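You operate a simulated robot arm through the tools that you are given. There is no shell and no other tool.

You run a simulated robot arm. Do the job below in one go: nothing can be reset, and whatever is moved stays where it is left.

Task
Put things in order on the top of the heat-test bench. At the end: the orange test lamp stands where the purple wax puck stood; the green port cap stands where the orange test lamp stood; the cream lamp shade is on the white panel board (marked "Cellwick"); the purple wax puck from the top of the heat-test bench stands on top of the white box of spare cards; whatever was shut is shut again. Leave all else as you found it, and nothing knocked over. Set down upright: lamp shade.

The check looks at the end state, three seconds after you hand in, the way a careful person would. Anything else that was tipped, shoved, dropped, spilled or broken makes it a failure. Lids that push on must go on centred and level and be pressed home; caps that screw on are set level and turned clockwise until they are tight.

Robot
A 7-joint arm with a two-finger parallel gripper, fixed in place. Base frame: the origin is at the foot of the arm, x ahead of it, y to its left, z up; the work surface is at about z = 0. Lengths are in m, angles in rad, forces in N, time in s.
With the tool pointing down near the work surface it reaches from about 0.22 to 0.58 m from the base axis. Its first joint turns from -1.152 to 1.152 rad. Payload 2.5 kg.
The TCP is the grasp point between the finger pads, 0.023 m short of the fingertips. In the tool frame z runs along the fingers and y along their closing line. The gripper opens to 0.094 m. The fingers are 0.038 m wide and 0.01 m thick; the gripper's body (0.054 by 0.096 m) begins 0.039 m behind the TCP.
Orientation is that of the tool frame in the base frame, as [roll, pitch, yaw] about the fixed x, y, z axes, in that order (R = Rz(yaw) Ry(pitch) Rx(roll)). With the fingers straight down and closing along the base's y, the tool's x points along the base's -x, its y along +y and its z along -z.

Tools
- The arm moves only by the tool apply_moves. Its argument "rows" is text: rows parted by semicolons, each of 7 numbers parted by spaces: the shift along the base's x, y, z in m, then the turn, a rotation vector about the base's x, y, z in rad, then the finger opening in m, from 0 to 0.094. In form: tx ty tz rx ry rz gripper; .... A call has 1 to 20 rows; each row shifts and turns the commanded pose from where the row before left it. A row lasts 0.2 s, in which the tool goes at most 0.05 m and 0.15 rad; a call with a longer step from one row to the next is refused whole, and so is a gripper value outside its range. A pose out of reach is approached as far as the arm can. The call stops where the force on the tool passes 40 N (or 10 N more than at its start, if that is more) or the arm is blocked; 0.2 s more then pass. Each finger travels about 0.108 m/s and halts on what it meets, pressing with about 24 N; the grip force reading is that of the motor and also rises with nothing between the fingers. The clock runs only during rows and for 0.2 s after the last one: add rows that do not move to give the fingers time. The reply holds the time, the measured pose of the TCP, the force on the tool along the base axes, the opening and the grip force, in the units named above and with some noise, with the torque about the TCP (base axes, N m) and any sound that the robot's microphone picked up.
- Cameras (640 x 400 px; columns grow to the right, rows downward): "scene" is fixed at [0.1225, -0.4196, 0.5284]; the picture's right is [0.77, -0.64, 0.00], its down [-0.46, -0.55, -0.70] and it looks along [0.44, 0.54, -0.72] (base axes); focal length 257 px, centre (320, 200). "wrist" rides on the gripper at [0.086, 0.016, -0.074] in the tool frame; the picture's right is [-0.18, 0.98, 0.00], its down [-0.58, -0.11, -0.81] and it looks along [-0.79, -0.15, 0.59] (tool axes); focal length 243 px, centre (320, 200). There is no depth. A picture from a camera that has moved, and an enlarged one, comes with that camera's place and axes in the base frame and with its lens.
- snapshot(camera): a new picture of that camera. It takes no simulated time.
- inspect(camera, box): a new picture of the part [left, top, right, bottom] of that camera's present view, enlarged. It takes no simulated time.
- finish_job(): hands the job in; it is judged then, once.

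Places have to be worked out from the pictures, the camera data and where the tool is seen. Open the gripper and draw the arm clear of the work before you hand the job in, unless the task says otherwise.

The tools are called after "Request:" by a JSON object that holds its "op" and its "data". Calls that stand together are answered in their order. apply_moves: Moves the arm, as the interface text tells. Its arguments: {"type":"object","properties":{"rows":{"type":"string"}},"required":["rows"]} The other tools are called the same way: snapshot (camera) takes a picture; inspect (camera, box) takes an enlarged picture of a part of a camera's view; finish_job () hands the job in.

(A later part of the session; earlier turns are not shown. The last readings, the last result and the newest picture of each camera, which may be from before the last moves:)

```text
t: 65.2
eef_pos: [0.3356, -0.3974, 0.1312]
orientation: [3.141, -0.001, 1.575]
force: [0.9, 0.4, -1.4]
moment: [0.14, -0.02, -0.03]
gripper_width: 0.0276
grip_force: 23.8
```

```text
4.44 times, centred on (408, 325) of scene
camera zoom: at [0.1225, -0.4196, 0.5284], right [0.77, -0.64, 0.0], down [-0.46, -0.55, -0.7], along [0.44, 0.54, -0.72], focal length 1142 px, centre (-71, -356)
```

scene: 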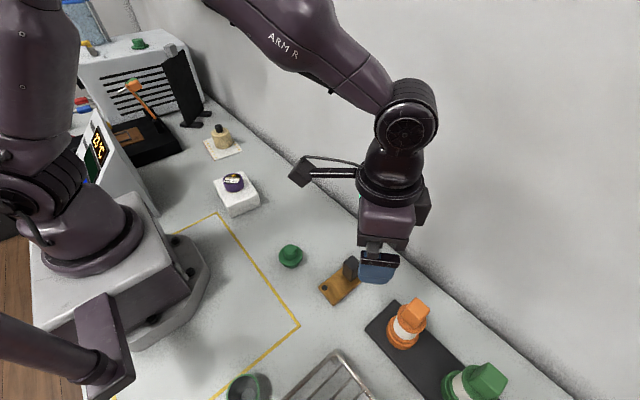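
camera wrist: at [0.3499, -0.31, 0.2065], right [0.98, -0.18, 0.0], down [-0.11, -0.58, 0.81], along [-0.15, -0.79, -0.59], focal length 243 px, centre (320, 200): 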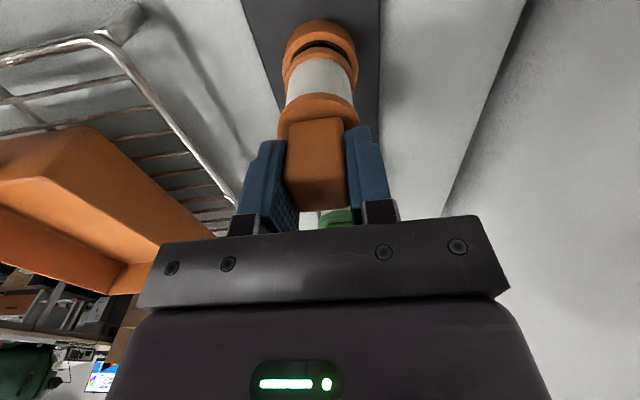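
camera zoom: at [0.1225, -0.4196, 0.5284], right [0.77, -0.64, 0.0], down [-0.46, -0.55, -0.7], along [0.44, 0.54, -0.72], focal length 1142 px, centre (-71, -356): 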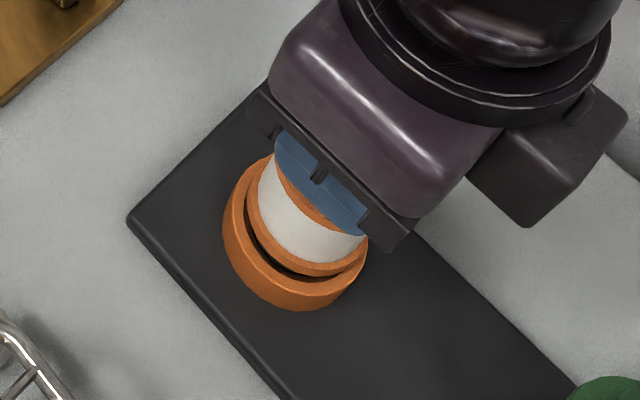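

The lamp is rising with no resistance, leaving the orange ring in place. I continue lifting gently.

Request:
{"op": "apply_moves", "data": {"rows": "0 0 0.004 0 0 0 0.015; 0 0 0.005 0 0 0 0.015; 0 0 0.006 0 0 0 0.015; 0 0 0.006 0 0 0 0.015; 0 0 0.006 0 0 0 0.015; 0 0 0.006 0 0 0 0.015; 0 0 0 0 0 0 0.015"}}

Request:
{"op": "snapshot", "data": {"camera": "wrist"}}

Request:
{"op": "inspect", "data": {"camera": "scene", "box": [360, 280, 456, 370]}}

```text
t: 66.8
eef_pos: [0.3349, -0.3976, 0.1658]
orientation: [-3.142, 0.0, 1.574]
force: [-0.1, -1.1, 0.0]
moment: [0.03, 0.02, -0.01]
gripper_width: 0.0275
grip_force: 23.4
```

```text
taken
camera wrist: at [0.3499, -0.3109, 0.2406], right [0.98, -0.18, 0.0], down [-0.11, -0.58, 0.81], along [-0.15, -0.79, -0.59], focal length 243 px, centre (320, 200)
```

wrist: 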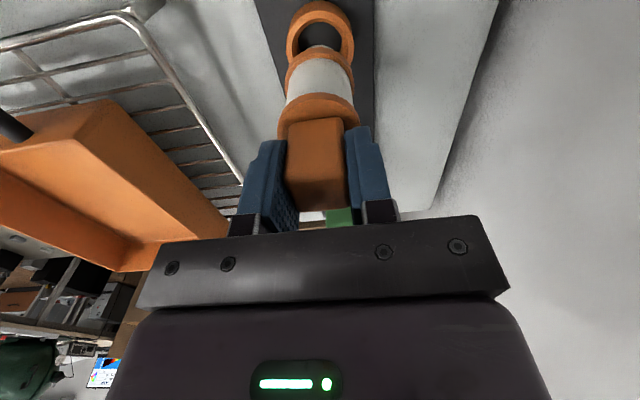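

```text
4.44 times, centred on (408, 325) of scene
camera zoom: at [0.1225, -0.4196, 0.5284], right [0.77, -0.64, 0.0], down [-0.46, -0.55, -0.7], along [0.44, 0.54, -0.72], focal length 1142 px, centre (-71, -356)
```

zoom: 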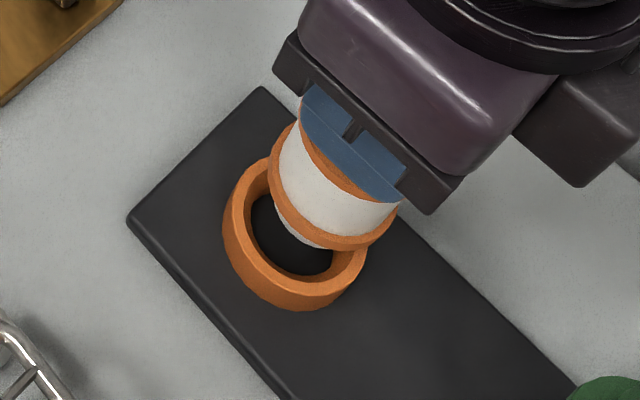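

The lamp is clear of the socket and shows a narrower stem below its lower flange. I lift further and look at it.

Request:
{"op": "apply_moves", "data": {"rows": "0 0 0.006 0 0 0 0.015; 0 0 0.01 0 0 0 0.015; 0 0 0.012 0 0 0 0.015; 0 0 0.012 0 0 0 0.015; 0 0 0.01 0 0 0 0.015; 0 0 0.005 0 0 0 0.015; 0 0 0 0 0 0 0.015"}}

Request:
{"op": "snapshot", "data": {"camera": "wrist"}}

Request:
{"op": "inspect", "data": {"camera": "scene", "box": [360, 230, 504, 370]}}

```text
t: 68.4
eef_pos: [0.3343, -0.3961, 0.2217]
orientation: [-3.141, -0.001, 1.574]
force: [0.5, 0.2, -0.7]
moment: [0.03, 0.01, 0.0]
gripper_width: 0.0274
grip_force: 24.0
```

```text
taken
camera wrist: at [0.3494, -0.3094, 0.295], right [0.98, -0.18, 0.0], down [-0.11, -0.58, 0.81], along [-0.15, -0.79, -0.59], focal length 243 px, centre (320, 200)
```

wrist: 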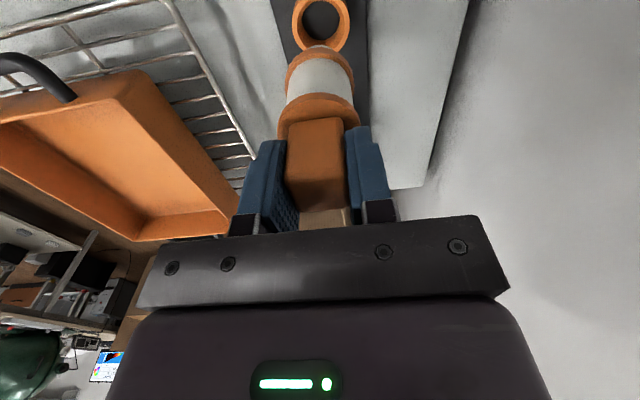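

```text
2.86 times, centred on (432, 300) of scene
camera zoom: at [0.1225, -0.4196, 0.5284], right [0.77, -0.64, 0.0], down [-0.46, -0.55, -0.7], along [0.44, 0.54, -0.72], focal length 734 px, centre (0, -86)
```

zoom: 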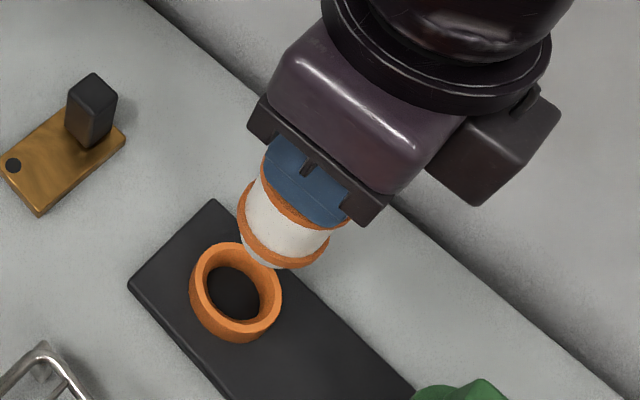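

The empty orange socket is centred at about (0.3355, −0.3955). I carry the lamp smoothly to above the puck's former spot (0.1495, −0.235).

Request:
{"op": "apply_moves", "data": {"rows": "-0.006 0.005 0 0 0 0 0.015; -0.011 0.01 0 0 0 0 0.015; -0.015 0.013 0 0 0 0 0.015; -0.016 0.014 0 0 0 0 0.015; -0.016 0.014 0 0 0 0 0.015; -0.016 0.014 0 0 0 0 0.015; -0.016 0.014 0 0 0 0 0.015; -0.016 0.014 0 0 0 0 0.015; -0.016 0.014 0 0 0 0 0.015; -0.016 0.014 0 0 0 0 0.015; -0.015 0.013 0 0 0 0 0.015; -0.013 0.011 0 0 0 0 0.015; -0.009 0.008 0 0 0 0 0.015; -0.004 0.003 0 0 0 0 0.015; 0 0 0 0 0 0 0.015"}}

Request:
{"op": "snapshot", "data": {"camera": "wrist"}}

Request:
{"op": "snapshot", "data": {"camera": "scene"}}

```text
t: 71.6
eef_pos: [0.1495, -0.2355, 0.2209]
orientation: [3.141, 0.001, 1.573]
force: [1.3, -0.1, 0.2]
moment: [0.0, 0.0, 0.0]
gripper_width: 0.0274
grip_force: 24.1
```

```text
taken
camera wrist: at [0.1654, -0.1487, 0.2946], right [0.98, -0.18, 0.0], down [-0.11, -0.58, 0.81], along [-0.15, -0.79, -0.59], focal length 243 px, centre (320, 200)
```

wrist: 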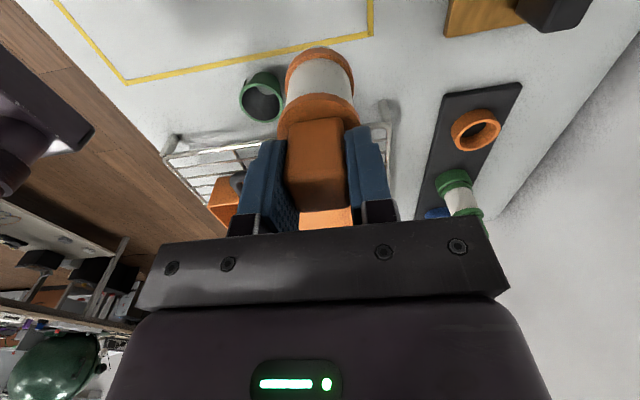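

```text
taken
```

scene: 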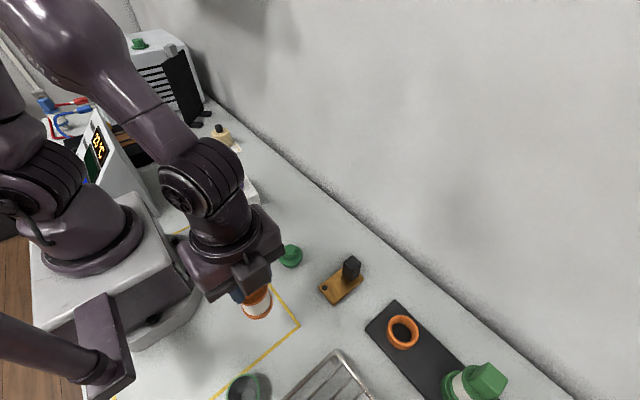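

I lower the lamp toward the bench, stopping about 2 cm above the expected contact.

Request:
{"op": "apply_moves", "data": {"rows": "0 0 -0.008 0 0 0 0.015; 0 0 -0.014 0 0 0 0.015; 0 0 -0.016 0 0 0 0.015; 0 0 -0.016 0 0 0 0.015; 0 0 -0.016 0 0 0 0.015; 0 0 -0.01 0 0 0 0.015; 0 0 -0.006 0 0 0 0.015; 0 0 0 0 0 0 0.015"}}

Request:
{"op": "inspect", "data": {"camera": "scene", "box": [206, 270, 334, 370]}}

Request:
{"op": "snapshot", "data": {"camera": "wrist"}}

```text
t: 73.4
eef_pos: [0.1504, -0.2362, 0.1351]
orientation: [-3.14, 0.001, 1.575]
force: [0.3, 1.0, -0.8]
moment: [0.0, 0.0, -0.02]
gripper_width: 0.0279
grip_force: 24.6
```

```text
4.00 times, centred on (270, 320) of scene
camera zoom: at [0.1225, -0.4196, 0.5284], right [0.77, -0.64, 0.0], down [-0.46, -0.55, -0.7], along [0.44, 0.54, -0.72], focal length 1028 px, centre (520, -280)
```

zoom: 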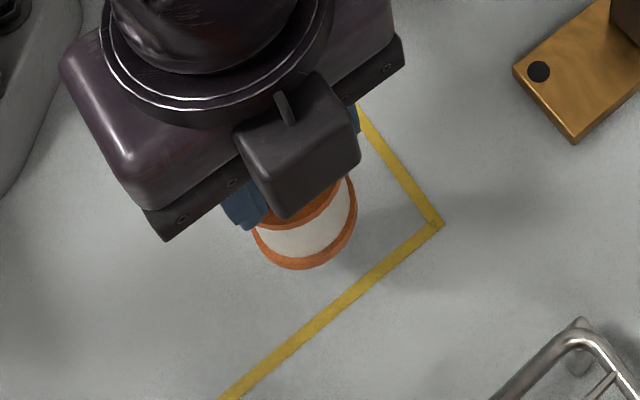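

```text
taken
camera wrist: at [0.1657, -0.1486, 0.2085], right [0.98, -0.18, 0.0], down [-0.11, -0.58, 0.81], along [-0.15, -0.79, -0.59], focal length 243 px, centre (320, 200)
```

wrist: 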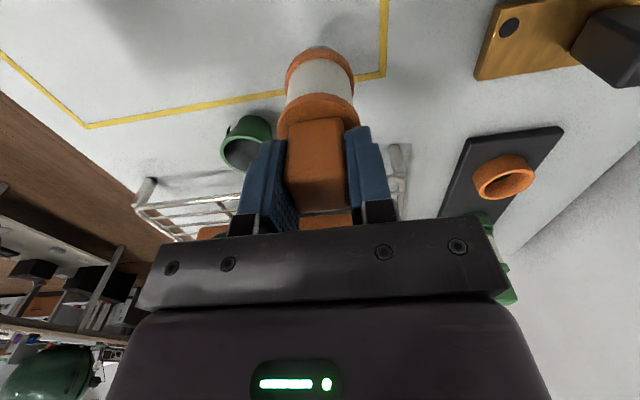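

Position over the spot is right. I continue lowering with smaller steps and check force.

Request:
{"op": "apply_moves", "data": {"rows": "0 0 -0.006 0 0 0 0.015; 0 0 -0.005 0 0 0 0.015; 0 0 -0.003 0 0 0 0.015; 0 0 0 0 0 0 0.015"}}

Request:
{"op": "apply_moves", "data": {"rows": "0 0 -0.002 0 0 0 0.015; 0 0 0 0 0 0 0.015"}}

Request:
{"op": "apply_moves", "data": {"rows": "0 0 -0.002 0 0 0 0.015; 0 0 0 0 0 0 0.015"}}

```text
t: 74.4
eef_pos: [0.1499, -0.235, 0.1205]
orientation: [3.141, -0.001, 1.574]
force: [0.2, 0.3, -1.0]
moment: [0.0, 0.0, 0.0]
gripper_width: 0.0277
grip_force: 24.2
```

```text
t: 75.0
eef_pos: [0.1504, -0.2354, 0.1183]
orientation: [3.14, 0.001, 1.575]
force: [-0.5, -0.7, -0.6]
moment: [0.02, -0.07, 0.04]
gripper_width: 0.0277
grip_force: 23.6
```

```text
t: 75.6
eef_pos: [0.1502, -0.2349, 0.1162]
orientation: [3.141, -0.001, 1.574]
force: [1.1, -0.5, -0.3]
moment: [-0.01, -0.05, 0.02]
gripper_width: 0.0275
grip_force: 24.5
```

No contact at z ≈ 0.116 yet. I continue in 1.5 mm steps.

Request:
{"op": "apply_moves", "data": {"rows": "0 0 -0.0015 0 0 0 0.015; 0 0 0 0 0 0 0.015"}}

Request:
{"op": "apply_moves", "data": {"rows": "0 0 -0.0015 0 0 0 0.015; 0 0 0 0 0 0 0.015"}}

Request:
{"op": "inspect", "data": {"camera": "scene", "box": [222, 290, 318, 360]}}

```text
t: 76.2
eef_pos: [0.1505, -0.2355, 0.114]
orientation: [-3.141, 0.001, 1.575]
force: [0.1, 0.4, -0.7]
moment: [0.0, -0.02, 0.0]
gripper_width: 0.0274
grip_force: 24.0
```

```text
t: 76.8
eef_pos: [0.1504, -0.2357, 0.1128]
orientation: [-3.141, -0.002, 1.572]
force: [0.1, 1.2, -1.1]
moment: [0.02, 0.0, -0.02]
gripper_width: 0.0277
grip_force: 23.7
```

```text
5.71 times, centred on (270, 325) of scene
camera zoom: at [0.1225, -0.4196, 0.5284], right [0.77, -0.64, 0.0], down [-0.46, -0.55, -0.7], along [0.44, 0.54, -0.72], focal length 1468 px, centre (606, -514)
```

zoom: 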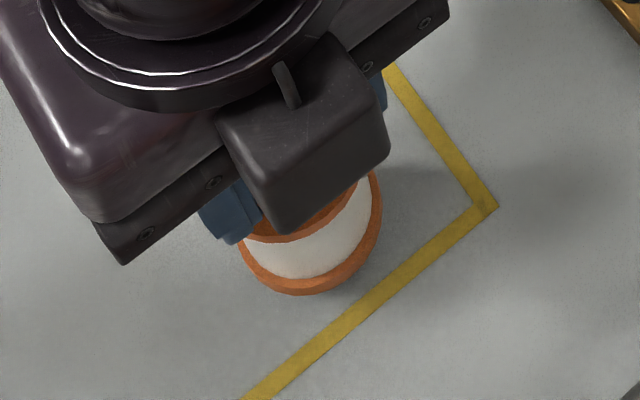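

Still free. Continue carefully.

Request:
{"op": "apply_moves", "data": {"rows": "0 0 -0.0015 0 0 0 0.015; 0 0 0 0 0 0 0.015"}}

Request:
{"op": "apply_moves", "data": {"rows": "0 0 -0.0015 0 0 0 0.015; 0 0 0 0 0 0 0.015"}}

Request:
{"op": "apply_moves", "data": {"rows": "0 0 -0.0015 0 0 0 0.015; 0 0 0 0 0 0 0.015"}}

```text
t: 77.4
eef_pos: [0.1496, -0.2363, 0.1112]
orientation: [3.142, -0.001, 1.574]
force: [0.7, -0.4, -0.2]
moment: [-0.01, -0.02, 0.0]
gripper_width: 0.0275
grip_force: 23.9
```

```text
t: 78.0
eef_pos: [0.1481, -0.2369, 0.1103]
orientation: [3.139, 0.001, 1.573]
force: [-1.7, 2.1, 23.7]
moment: [0.21, 0.09, 0.0]
gripper_width: 0.0277
grip_force: 24.1
```

```text
t: 78.6
eef_pos: [0.1493, -0.2364, 0.1088]
orientation: [3.141, 0.004, 1.575]
force: [-1.8, -1.9, 22.0]
moment: [-0.3, 0.12, -0.02]
gripper_width: 0.0275
grip_force: 24.4
```

Contact made (about 22 N). I ease up 1 mm to relieve the load, then open.

Request:
{"op": "apply_moves", "data": {"rows": "0 0 0.001 0 0 0 0.015; 0 0 0 0 0 0 0.015"}}

Request:
{"op": "snapshot", "data": {"camera": "wrist"}}

```text
t: 79.2
eef_pos: [0.1503, -0.2343, 0.1087]
orientation: [-3.141, -0.003, 1.572]
force: [0.5, 0.6, -0.7]
moment: [-0.01, 0.01, 0.0]
gripper_width: 0.0276
grip_force: 23.9
```

```text
taken
camera wrist: at [0.1657, -0.1479, 0.1833], right [0.98, -0.18, 0.0], down [-0.1, -0.58, 0.8], along [-0.15, -0.79, -0.59], focal length 243 px, centre (320, 200)
```

wrist: 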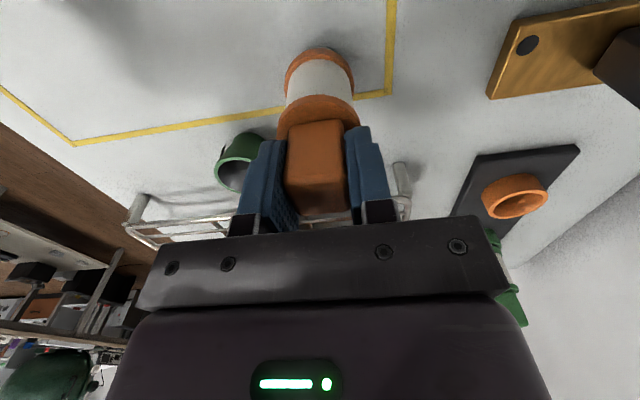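

Load is relieved. I lower half a millimetre so it touches lightly and open the fingers gently.

Request:
{"op": "apply_moves", "data": {"rows": "0 0 -0.0006 0 0 0 0.015; 0 0 0 0 0 0 0.015; 0 0 0 0 0 0 0.03; 0 0 0 0 0 0 0.036; 0 0 0 0 0 0 0.045; 0 0 0 0 0 0 0.06; 0 0 0 0 0 0 0.06"}}

Request:
{"op": "snapshot", "data": {"camera": "wrist"}}

Request:
{"op": "inspect", "data": {"camera": "scene", "box": [222, 290, 318, 360]}}

```text
t: 80.8
eef_pos: [0.1509, -0.2358, 0.1096]
orientation: [3.141, 0.001, 1.574]
force: [0.1, -0.1, -0.4]
moment: [0.03, 0.0, 0.03]
gripper_width: 0.0601
grip_force: 0.0
```

```text
taken
camera wrist: at [0.1658, -0.1486, 0.1832], right [0.98, -0.18, 0.0], down [-0.11, -0.58, 0.81], along [-0.15, -0.79, -0.59], focal length 243 px, centre (320, 200)
```

wrist: 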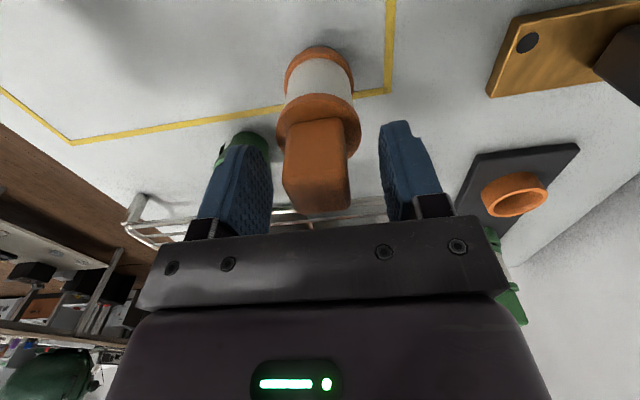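

```text
5.71 times, centred on (270, 325) of scene
camera zoom: at [0.1225, -0.4196, 0.5284], right [0.77, -0.64, 0.0], down [-0.46, -0.55, -0.7], along [0.44, 0.54, -0.72], focal length 1468 px, centre (606, -514)
```

zoom: 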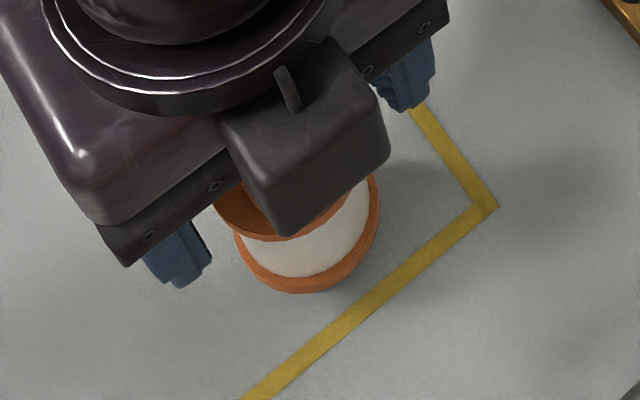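

The lamp stands free. I rise straight up clear of it and check that it is upright and positioned correctly.

Request:
{"op": "apply_moves", "data": {"rows": "0 0 0.01 0 0 0 0.06; 0 0 0.02 0 0 0 0.065; 0 0 0.03 0 0 0 0.065; 0 0 0.04 0 0 0 0.065; 0 0 0.04 0 0 0 0.065; 0 0 0 0 0 0 0.08"}}

Request:
{"op": "snapshot", "data": {"camera": "wrist"}}

Request:
{"op": "inspect", "data": {"camera": "scene", "box": [206, 270, 334, 370]}}

```text
t: 82.2
eef_pos: [0.1497, -0.2335, 0.2467]
orientation: [3.142, 0.001, 1.573]
force: [0.4, 0.9, -0.2]
moment: [0.03, 0.03, 0.02]
gripper_width: 0.0799
grip_force: 0.0
```

```text
taken
camera wrist: at [0.1644, -0.1473, 0.3209], right [0.98, -0.18, 0.0], down [-0.11, -0.58, 0.81], along [-0.15, -0.79, -0.59], focal length 243 px, centre (320, 200)
```

wrist: 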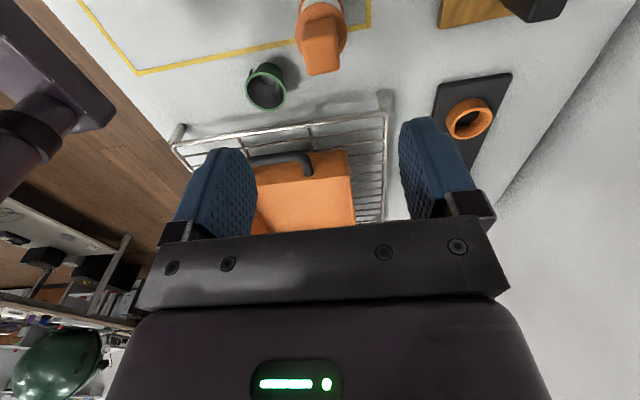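

```text
4.00 times, centred on (270, 320) of scene
camera zoom: at [0.1225, -0.4196, 0.5284], right [0.77, -0.64, 0.0], down [-0.46, -0.55, -0.7], along [0.44, 0.54, -0.72], focal length 1028 px, centre (520, -280)
```

zoom: 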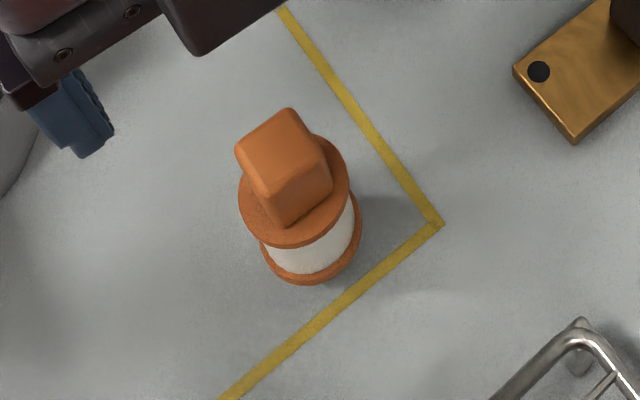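

The lamp stands on the former puck spot. I zoom in further to make sure it is truly upright and not leaning.

Request:
{"op": "inspect", "data": {"camera": "scene", "box": [238, 292, 302, 347]}}

Request:
{"op": "inspect", "data": {"camera": "wrist", "box": [270, 0, 370, 90]}}

```text
7.27 times, centred on (270, 320) of scene
camera zoom: at [0.1225, -0.4196, 0.5284], right [0.77, -0.64, 0.0], down [-0.46, -0.55, -0.7], along [0.44, 0.54, -0.72], focal length 1869 px, centre (684, -669)
```

zoom: 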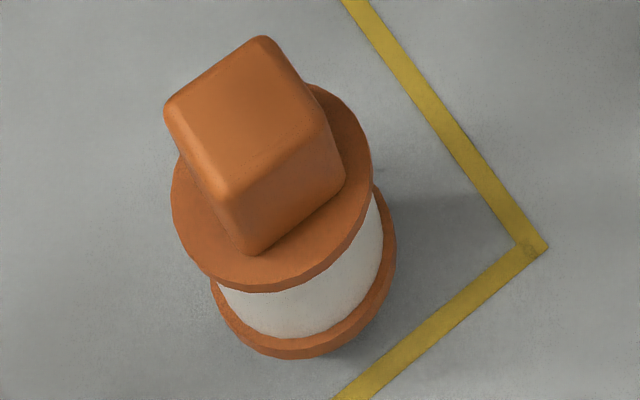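

```text
4.44 times, centred on (320, 45) of wrist
camera zoom: at [0.1644, -0.1473, 0.3209], right [0.98, -0.18, 0.0], down [-0.11, -0.58, 0.81], along [-0.15, -0.79, -0.59], focal length 1078 px, centre (320, 889)
```

zoom: 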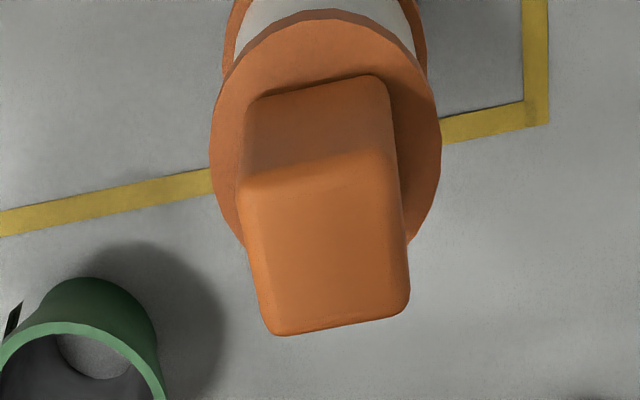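

The lamp is upright at the spot. Next the green port cap: I move over to it and look closely, rotating the wrist to −0.87 rad so it will be radial at the socket.

Request:
{"op": "apply_moves", "data": {"rows": "0.022 0.021 -0.005 0 0 0.14 0.08; 0.022 0.021 -0.01 0 0 0.14 0.08; 0.022 0.021 -0.01 0 0 0.14 0.08; 0.022 0.021 -0.01 0 0 0.14 0.08; 0.022 0.021 -0.01 0 0 0.14 0.08; 0 0 0 0 0 0 0.08"}}

Request:
{"op": "snapshot", "data": {"camera": "wrist"}}

Request:
{"op": "inspect", "data": {"camera": "scene", "box": [258, 230, 322, 280]}}

```text
t: 83.6
eef_pos: [0.2613, -0.1314, 0.2038]
orientation: [-3.14, 0.0, 2.276]
force: [-0.4, 0.0, 0.0]
moment: [0.01, -0.02, 0.0]
gripper_width: 0.08
grip_force: 0.0
```

```text
taken
camera wrist: at [0.217, -0.055, 0.279], right [0.87, 0.5, 0.0], down [0.29, -0.51, 0.81], along [0.4, -0.7, -0.59], focal length 243 px, centre (320, 200)
```

wrist: 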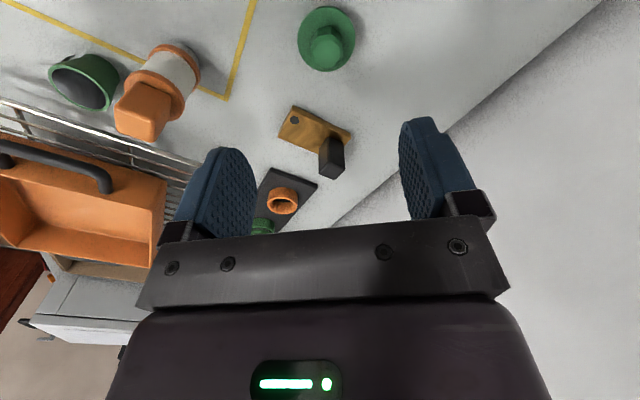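

```text
8.00 times, centred on (290, 255) of scene
camera zoom: at [0.1225, -0.4196, 0.5284], right [0.77, -0.64, 0.0], down [-0.46, -0.55, -0.7], along [0.44, 0.54, -0.72], focal length 2056 px, centre (560, -240)
```

zoom: 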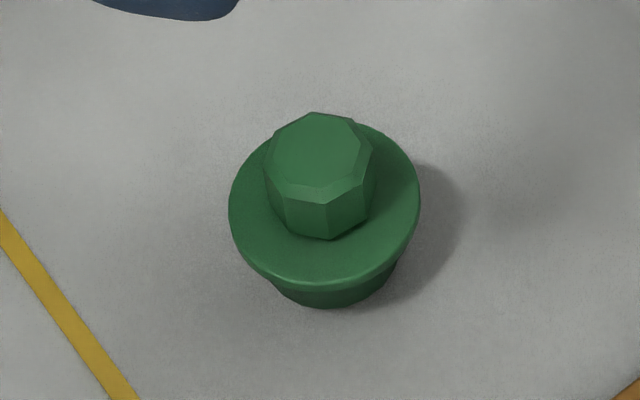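

I enlarge the wrist view of the cap to measure it too.

Request:
{"op": "inspect", "data": {"camera": "wrist", "box": [280, 0, 376, 80]}}

Request:
{"op": "inspect", "data": {"camera": "wrist", "box": [230, 150, 340, 240]}}

```text
5.00 times, centred on (328, 40) of wrist
camera zoom: at [0.217, -0.055, 0.279], right [0.87, 0.5, 0.0], down [0.29, -0.51, 0.81], along [0.4, -0.7, -0.59], focal length 1213 px, centre (280, 1000)
```

zoom: 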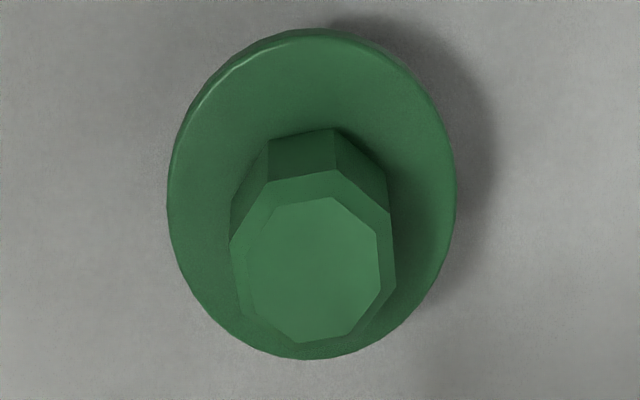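

```text
4.44 times, centred on (285, 195) of wrist
camera zoom: at [0.217, -0.055, 0.279], right [0.87, 0.5, 0.0], down [0.29, -0.51, 0.81], along [0.4, -0.7, -0.59], focal length 1078 px, centre (476, 222)
```

zoom: 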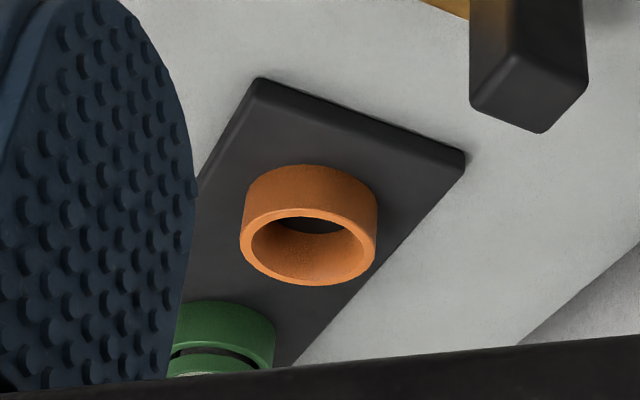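

The cap measures: flange 0.054 m across with top near z 0.022, octagonal knob about 0.028 m wide with top near 0.048, axis at about (0.2705, −0.134), and knob flats aligned with the present finger yaw. I shift and descend to a close hover.

Request:
{"op": "apply_moves", "data": {"rows": "0.005 -0.0015 -0.02 0 0 0 0.07; 0.005 -0.0015 -0.03 0 0 0 0.07; 0 0 -0.03 0 0 0 0.07; 0 0 -0.024 0 0 0 0.07; 0 0 0 0 0 0 0.07"}}

Request:
{"op": "snapshot", "data": {"camera": "wrist"}}

Request:
{"op": "inspect", "data": {"camera": "wrist", "box": [270, 60, 390, 160]}}

```text
t: 84.8
eef_pos: [0.2714, -0.1325, 0.1019]
orientation: [-3.141, 0.0, 2.276]
force: [0.8, -0.1, 0.4]
moment: [0.01, -0.01, 0.02]
gripper_width: 0.0698
grip_force: 0.0
```

```text
taken
camera wrist: at [0.2257, -0.0557, 0.1756], right [0.87, 0.49, 0.0], down [0.29, -0.51, 0.81], along [0.4, -0.7, -0.59], focal length 243 px, centre (320, 200)
```

wrist: 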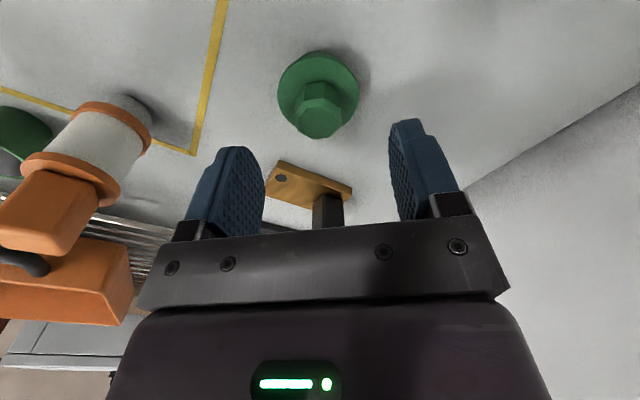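

```text
4.00 times, centred on (330, 110) of wrist
camera zoom: at [0.2257, -0.0557, 0.1756], right [0.87, 0.49, 0.0], down [0.29, -0.51, 0.81], along [0.4, -0.7, -0.59], focal length 970 px, centre (280, 560)
```

zoom: 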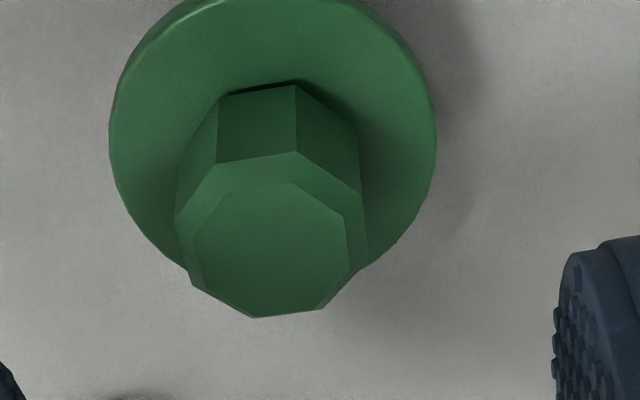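

The knob centre is about 3 mm toward −y of the TCP. I correct and lower to TCP z ≈ 0.050 so the tips stay above the flange.

Request:
{"op": "apply_moves", "data": {"rows": "0 -0.003 -0.015 0 0 0 0.07; 0 0 -0.018 0 0 0 0.07; 0 0 -0.013 0 0 0 0.07; 0 0 -0.005 0 0 0 0.07; 0 0 0 0 0 0 0.07"}}

Request:
{"op": "snapshot", "data": {"camera": "wrist"}}

Request:
{"op": "inspect", "data": {"camera": "scene", "box": [250, 220, 330, 280]}}

```text
t: 86.0
eef_pos: [0.2691, -0.1369, 0.0489]
orientation: [-3.141, 0.0, 2.274]
force: [0.5, 0.0, 0.7]
moment: [0.0, -0.02, 0.02]
gripper_width: 0.0701
grip_force: 0.0
```

```text
taken
camera wrist: at [0.2251, -0.0598, 0.1242], right [0.87, 0.5, 0.0], down [0.29, -0.51, 0.81], along [0.4, -0.7, -0.59], focal length 243 px, centre (320, 200)
```

wrist: 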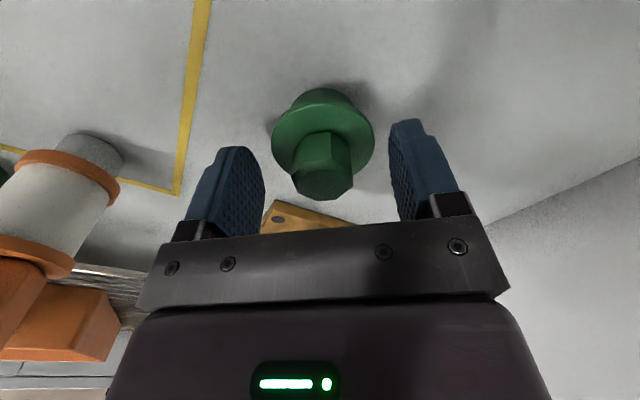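

```text
6.67 times, centred on (290, 250) of scene
camera zoom: at [0.1225, -0.4196, 0.5284], right [0.77, -0.64, 0.0], down [-0.46, -0.55, -0.7], along [0.44, 0.54, -0.72], focal length 1713 px, centre (520, -133)
```

zoom: 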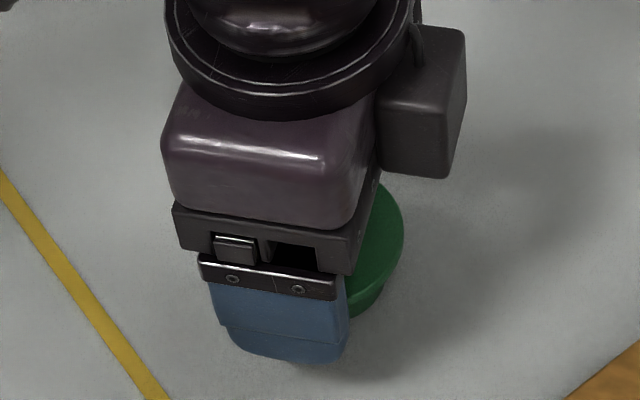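

Tips look barely above the flange, so I raise 2 mm before closing on the knob; the width reading will confirm what is gripped.

Request:
{"op": "apply_moves", "data": {"rows": "0 0 0.002 0 0 0 0.07; 0 0 0 0 0 0 0.05; 0 0 0 0 0 0 0.036; 0 0 0 0 0 0 0.015; 0 0 0 0 0 0 0.015; 0 0 0 0 0 0 0.015"}}

Request:
{"op": "inspect", "data": {"camera": "wrist", "box": [220, 70, 420, 230]}}

```text
t: 87.4
eef_pos: [0.2706, -0.1374, 0.0511]
orientation: [3.141, -0.001, 2.274]
force: [0.3, -2.0, 6.5]
moment: [0.01, -0.09, -0.06]
gripper_width: 0.0396
grip_force: 24.0
```

```text
2.50 times, centred on (320, 150) of wrist
camera zoom: at [0.2259, -0.0598, 0.1258], right [0.87, 0.49, 0.0], down [0.29, -0.51, 0.81], along [0.4, -0.7, -0.59], focal length 606 px, centre (320, 325)
```

zoom: 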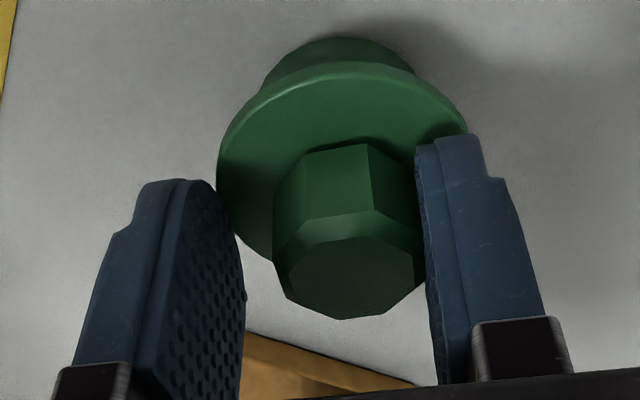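

Width 0.040 m shows a fingertip is caught on the flange edge. I reopen and raise, then re-check the cap's state.

Request:
{"op": "apply_moves", "data": {"rows": "0 0 0 0 0 0 0.055; 0 0 0 0 0 0 0.07; 0 0 0 0 0 0 0.07; 0 0 0.004 0 0 0 0.07; 0 0 0.004 0 0 0 0.07; 0 0 0 0 0 0 0.07"}}

Request:
{"op": "snapshot", "data": {"camera": "wrist"}}

Request:
{"op": "inspect", "data": {"camera": "wrist", "box": [240, 70, 400, 210]}}

Request:
{"op": "inspect", "data": {"camera": "scene", "box": [250, 220, 330, 280]}}

```text
t: 88.8
eef_pos: [0.2704, -0.1352, 0.0587]
orientation: [-3.14, 0.0, 2.273]
force: [0.4, 0.5, -0.9]
moment: [-0.01, 0.0, -0.03]
gripper_width: 0.0699
grip_force: 0.1
```

```text
taken
camera wrist: at [0.2254, -0.0594, 0.1333], right [0.87, 0.5, 0.0], down [0.29, -0.51, 0.81], along [0.4, -0.7, -0.59], focal length 243 px, centre (320, 200)
```

wrist: 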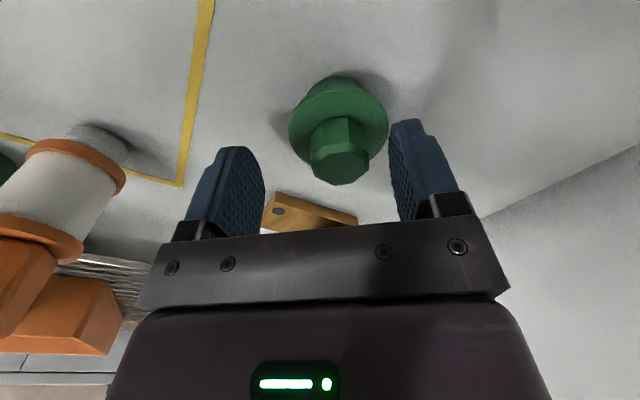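

```text
2.86 times, centred on (320, 140) of wrist
camera zoom: at [0.2254, -0.0594, 0.1333], right [0.87, 0.5, 0.0], down [0.29, -0.51, 0.81], along [0.4, -0.7, -0.59], focal length 693 px, centre (320, 371)
```

zoom: 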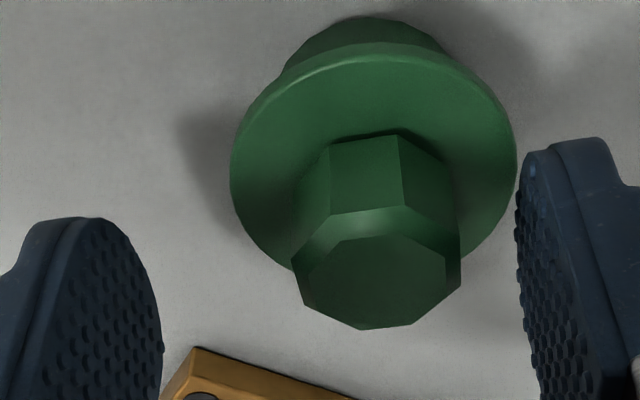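

```text
6.67 times, centred on (290, 250) of scene
camera zoom: at [0.1225, -0.4196, 0.5284], right [0.77, -0.64, 0.0], down [-0.46, -0.55, -0.7], along [0.44, 0.54, -0.72], focal length 1713 px, centre (520, -133)
```

zoom: 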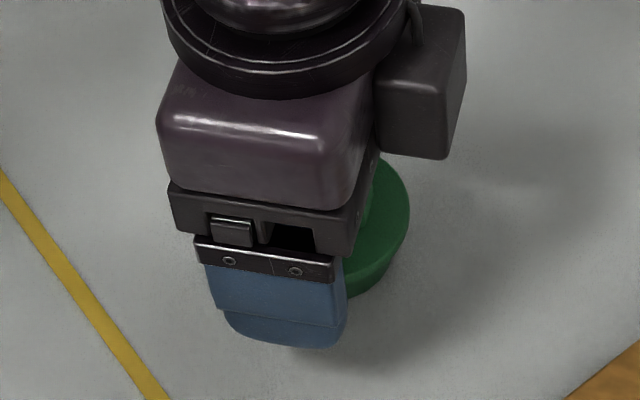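

The cap is upright but slid about 1 cm; its flange top is really near z 0.03. I re-centre the fingers over its new axis (≈(0.276, −0.1275)) staying above the flange.

Request:
{"op": "apply_moves", "data": {"rows": "0.0035 0.004 0.002 0 0 0 0.07; 0.0035 0.004 0 0 0 0 0.07; 0 0 0 0 0 0 0.07"}}

Request:
{"op": "snapshot", "data": {"camera": "wrist"}}

Request:
{"op": "inspect", "data": {"camera": "wrist", "box": [240, 70, 400, 210]}}

```text
t: 89.6
eef_pos: [0.2762, -0.1285, 0.0607]
orientation: [-3.141, -0.002, 2.274]
force: [-0.9, 0.3, 0.7]
moment: [0.04, 0.02, 0.01]
gripper_width: 0.0699
grip_force: 0.0
```

```text
taken
camera wrist: at [0.2326, -0.052, 0.135], right [0.87, 0.49, 0.0], down [0.29, -0.51, 0.81], along [0.4, -0.7, -0.59], focal length 243 px, centre (320, 200)
```

wrist: 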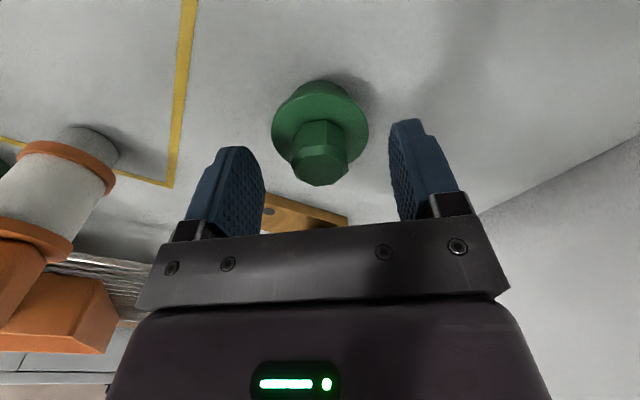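

```text
2.86 times, centred on (320, 140) of wrist
camera zoom: at [0.2326, -0.052, 0.135], right [0.87, 0.49, 0.0], down [0.29, -0.51, 0.81], along [0.4, -0.7, -0.59], focal length 693 px, centre (320, 371)
```

zoom: 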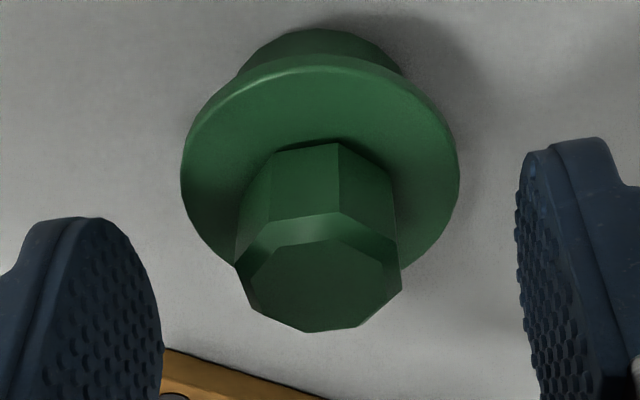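

Now well centred (within 1 mm). I lower 4 mm to TCP z ≈ 0.057 and close on the knob.

Request:
{"op": "apply_moves", "data": {"rows": "0 0 -0.004 0 0 0 0.07; 0 0 0 0 0 0 0.05; 0 0 0 0 0 0 0.036; 0 0 0 0 0 0 0.015; 0 0 0 0 0 0 0.015; 0 0 0 0 0 0 0.015"}}

Request:
{"op": "inspect", "data": {"camera": "wrist", "box": [220, 70, 420, 230]}}

```text
t: 91.0
eef_pos: [0.278, -0.1272, 0.0572]
orientation: [-3.141, 0.0, 2.275]
force: [0.7, -0.5, 2.4]
moment: [0.0, -0.01, 0.02]
gripper_width: 0.0271
grip_force: 23.8
```

```text
2.50 times, centred on (320, 150) of wrist
camera zoom: at [0.2329, -0.0514, 0.1302], right [0.87, 0.5, 0.0], down [0.29, -0.51, 0.81], along [0.4, -0.7, -0.59], focal length 606 px, centre (320, 325)
```

zoom: 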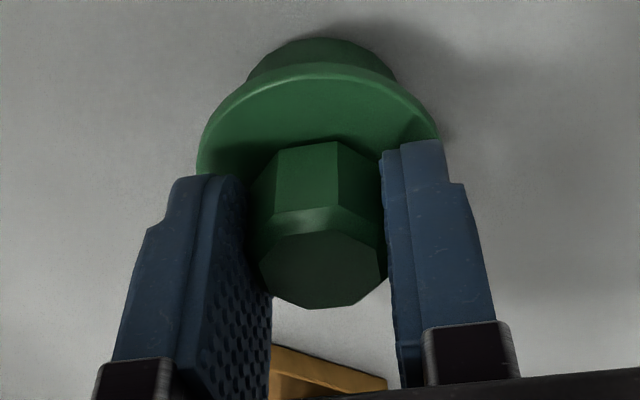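

Width 0.027 m confirms the knob is gripped on its flats. I lift slowly and verify.

Request:
{"op": "apply_moves", "data": {"rows": "0 0 0.002 0 0 0 0.015; 0 0 0.003 0 0 0 0.015; 0 0 0.004 0 0 0 0.015; 0 0 0.005 0 0 0 0.015; 0 0 0.006 0 0 0 0.015; 0 0 0 0 0 0 0.015"}}

Request:
{"op": "snapshot", "data": {"camera": "wrist"}}

Request:
{"op": "inspect", "data": {"camera": "scene", "box": [250, 210, 330, 280]}}

```text
t: 92.4
eef_pos: [0.2764, -0.1291, 0.0772]
orientation: [3.141, 0.0, 2.272]
force: [0.0, 0.1, -0.1]
moment: [-0.02, 0.0, 0.02]
gripper_width: 0.0271
grip_force: 24.0
```

```text
taken
camera wrist: at [0.2331, -0.052, 0.1516], right [0.87, 0.5, 0.0], down [0.29, -0.51, 0.81], along [0.4, -0.7, -0.59], focal length 243 px, centre (320, 200)
```

wrist: 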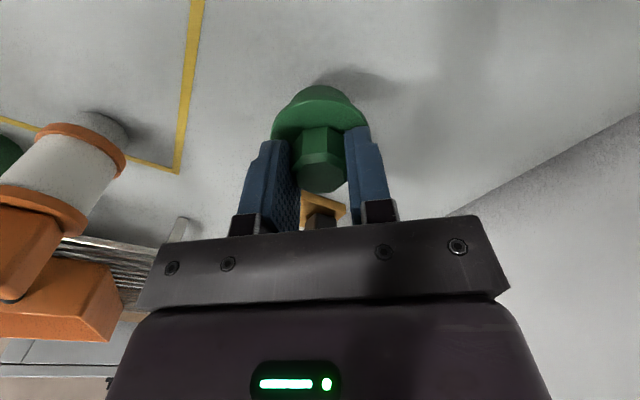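

```text
5.71 times, centred on (290, 245) of scene
camera zoom: at [0.1225, -0.4196, 0.5284], right [0.77, -0.64, 0.0], down [-0.46, -0.55, -0.7], along [0.44, 0.54, -0.72], focal length 1468 px, centre (491, -57)
```

zoom: 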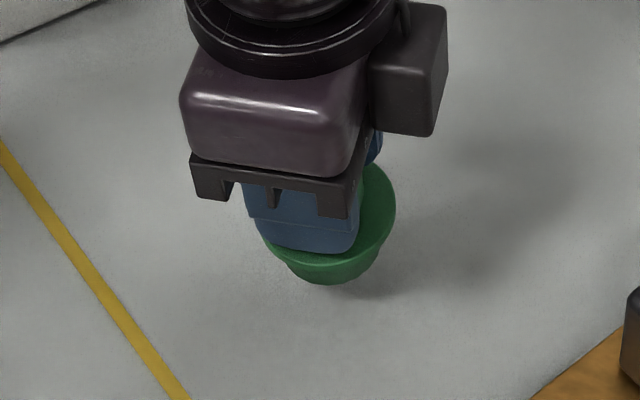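

The cap is held and off the bench. I lift it and carry it slowly to above the orange socket.

Request:
{"op": "apply_moves", "data": {"rows": "0 0 0.006 0 0 0 0.015; 0 0 0.01 0 0 0 0.015; 0 0 0.013 0 0 0 0.015; 0 0 0.013 0 0 0 0.015; 0 0 0.013 0 0 0 0.015; 0 0 0.013 0 0 0 0.015; 0 0 0.013 0 0 0 0.015; 0 0 0.01 0 0 0 0.015; 0 0 0.004 0 0 0 0.015; 0 0 0 0 0 0 0.015"}}

Request:
{"op": "apply_moves", "data": {"rows": "0.0015 -0.007 0 0 0 0 0.015; 0.003 -0.013 0 0 0 0 0.015; 0.004 -0.018 0 0 0 0 0.015; 0.0045 -0.02 0 0 0 0 0.015; 0.0045 -0.02 0 0 0 0 0.015; 0.0045 -0.02 0 0 0 0 0.015; 0.0045 -0.02 0 0 0 0 0.015; 0.0045 -0.02 0 0 0 0 0.015; 0.0045 -0.02 0 0 0 0 0.015; 0.0045 -0.02 0 0 0 0 0.015; 0.0045 -0.02 0 0 0 0 0.015; 0.0045 -0.02 0 0 0 0 0.015; 0.0045 -0.02 0 0 0 0 0.015; 0.003 -0.015 0 0 0 0 0.015; 0.002 -0.008 0 0 0 0 0.015; 0 -0.0035 0 0 0 0 0.015; 0 0 0 0 0 0 0.015"}}

Request:
{"op": "snapshot", "data": {"camera": "wrist"}}

Request:
{"op": "inspect", "data": {"camera": "scene", "box": [340, 250, 468, 370]}}

```text
t: 94.6
eef_pos: [0.2761, -0.1287, 0.174]
orientation: [3.14, -0.001, 2.273]
force: [-0.4, -0.4, 0.0]
moment: [0.0, 0.01, 0.01]
gripper_width: 0.0271
grip_force: 23.9
```

```text
t: 98.2
eef_pos: [0.335, -0.3926, 0.1725]
orientation: [-3.141, -0.001, 2.275]
force: [0.3, -0.5, -0.2]
moment: [0.02, -0.04, -0.01]
gripper_width: 0.0274
grip_force: 24.1
```

```text
taken
camera wrist: at [0.2907, -0.3158, 0.2463], right [0.87, 0.5, 0.0], down [0.29, -0.51, 0.81], along [0.4, -0.7, -0.59], focal length 243 px, centre (320, 200)
```

wrist: 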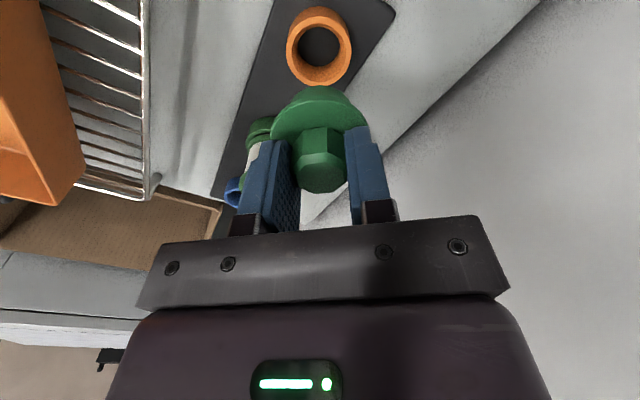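

```text
3.33 times, centred on (404, 310) of scene
camera zoom: at [0.1225, -0.4196, 0.5284], right [0.77, -0.64, 0.0], down [-0.46, -0.55, -0.7], along [0.44, 0.54, -0.72], focal length 856 px, centre (40, -167)
```

zoom: 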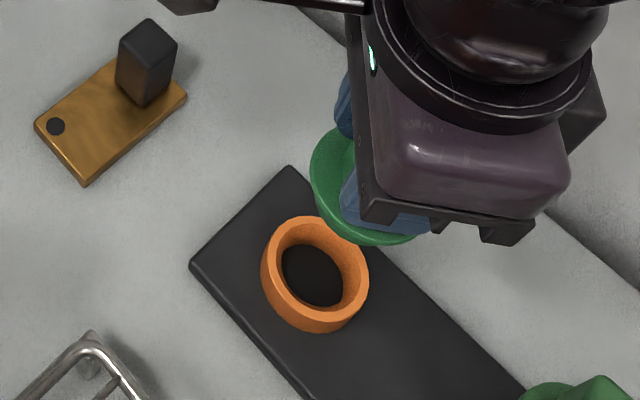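

I zoom the wrist view on the socket ring to compute its centre relative to the TCP.

Request:
{"op": "inspect", "data": {"camera": "wrist", "box": [272, 0, 368, 100]}}

Request:
{"op": "inspect", "data": {"camera": "scene", "box": [372, 300, 436, 355]}}

```text
4.00 times, centred on (320, 50) of wrist
camera zoom: at [0.2907, -0.3158, 0.2463], right [0.87, 0.5, 0.0], down [0.29, -0.51, 0.81], along [0.4, -0.7, -0.59], focal length 970 px, centre (320, 800)
```

zoom: 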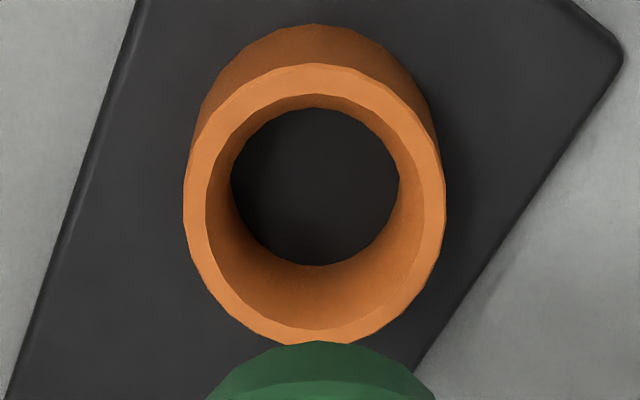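

```text
7.27 times, centred on (404, 328) of scene
camera zoom: at [0.1225, -0.4196, 0.5284], right [0.77, -0.64, 0.0], down [-0.46, -0.55, -0.7], along [0.44, 0.54, -0.72], focal length 1869 px, centre (-291, -727)
```

zoom: 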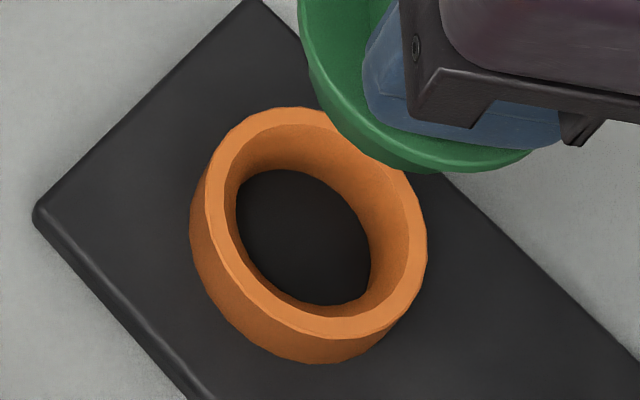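

Ring centre relative to TCP comes out at about (+0.0005, −0.003). I apply that and lower to just above the ring.

Request:
{"op": "apply_moves", "data": {"rows": "0.0005 -0.003 -0.01 0 0 0 0.015; 0 0 -0.015 0 0 0 0.015; 0 0 -0.015 0 0 0 0.015; 0 0 -0.015 0 0 0 0.015; 0 0 -0.01 0 0 0 0.015; 0 0 0 0 0 0 0.015"}}

Request:
{"op": "snapshot", "data": {"camera": "wrist"}}

Request:
{"op": "inspect", "data": {"camera": "scene", "box": [372, 290, 436, 355]}}

Request:
{"op": "inspect", "data": {"camera": "wrist", "box": [260, 30, 380, 140]}}

```text
t: 99.6
eef_pos: [0.3357, -0.3968, 0.1054]
orientation: [3.14, -0.002, 2.274]
force: [0.1, 0.4, -0.2]
moment: [0.03, -0.03, -0.05]
gripper_width: 0.0271
grip_force: 24.2
```

```text
taken
camera wrist: at [0.291, -0.3202, 0.1803], right [0.87, 0.49, 0.0], down [0.29, -0.51, 0.81], along [0.4, -0.7, -0.59], focal length 243 px, centre (320, 200)
```

wrist: 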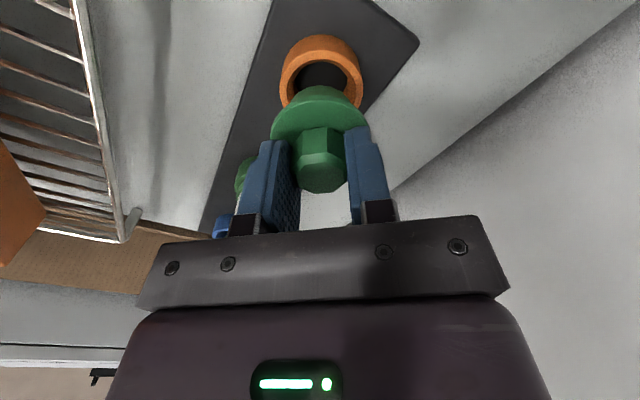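

```text
6.15 times, centred on (404, 322) of scene
camera zoom: at [0.1225, -0.4196, 0.5284], right [0.77, -0.64, 0.0], down [-0.46, -0.55, -0.7], along [0.44, 0.54, -0.72], focal length 1581 px, centre (-197, -554)
```

zoom: 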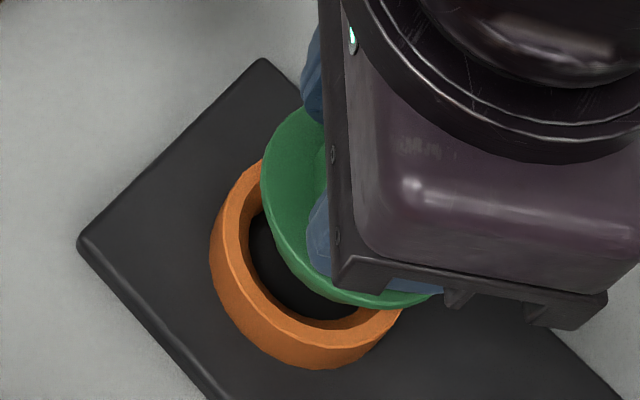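

```text
3.64 times, centred on (320, 85) of wrist
camera zoom: at [0.291, -0.3202, 0.1803], right [0.87, 0.49, 0.0], down [0.29, -0.51, 0.81], along [0.4, -0.7, -0.59], focal length 882 px, centre (320, 618)
```

zoom: 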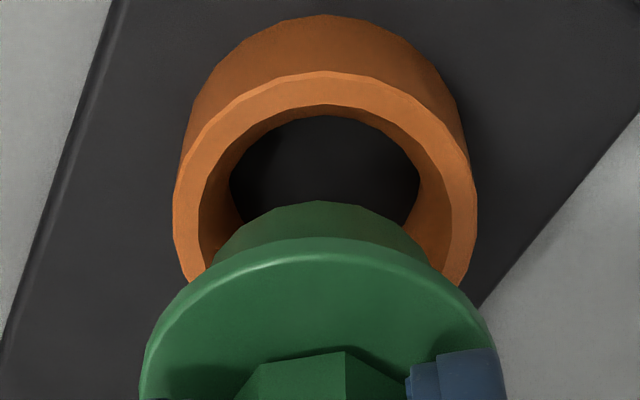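

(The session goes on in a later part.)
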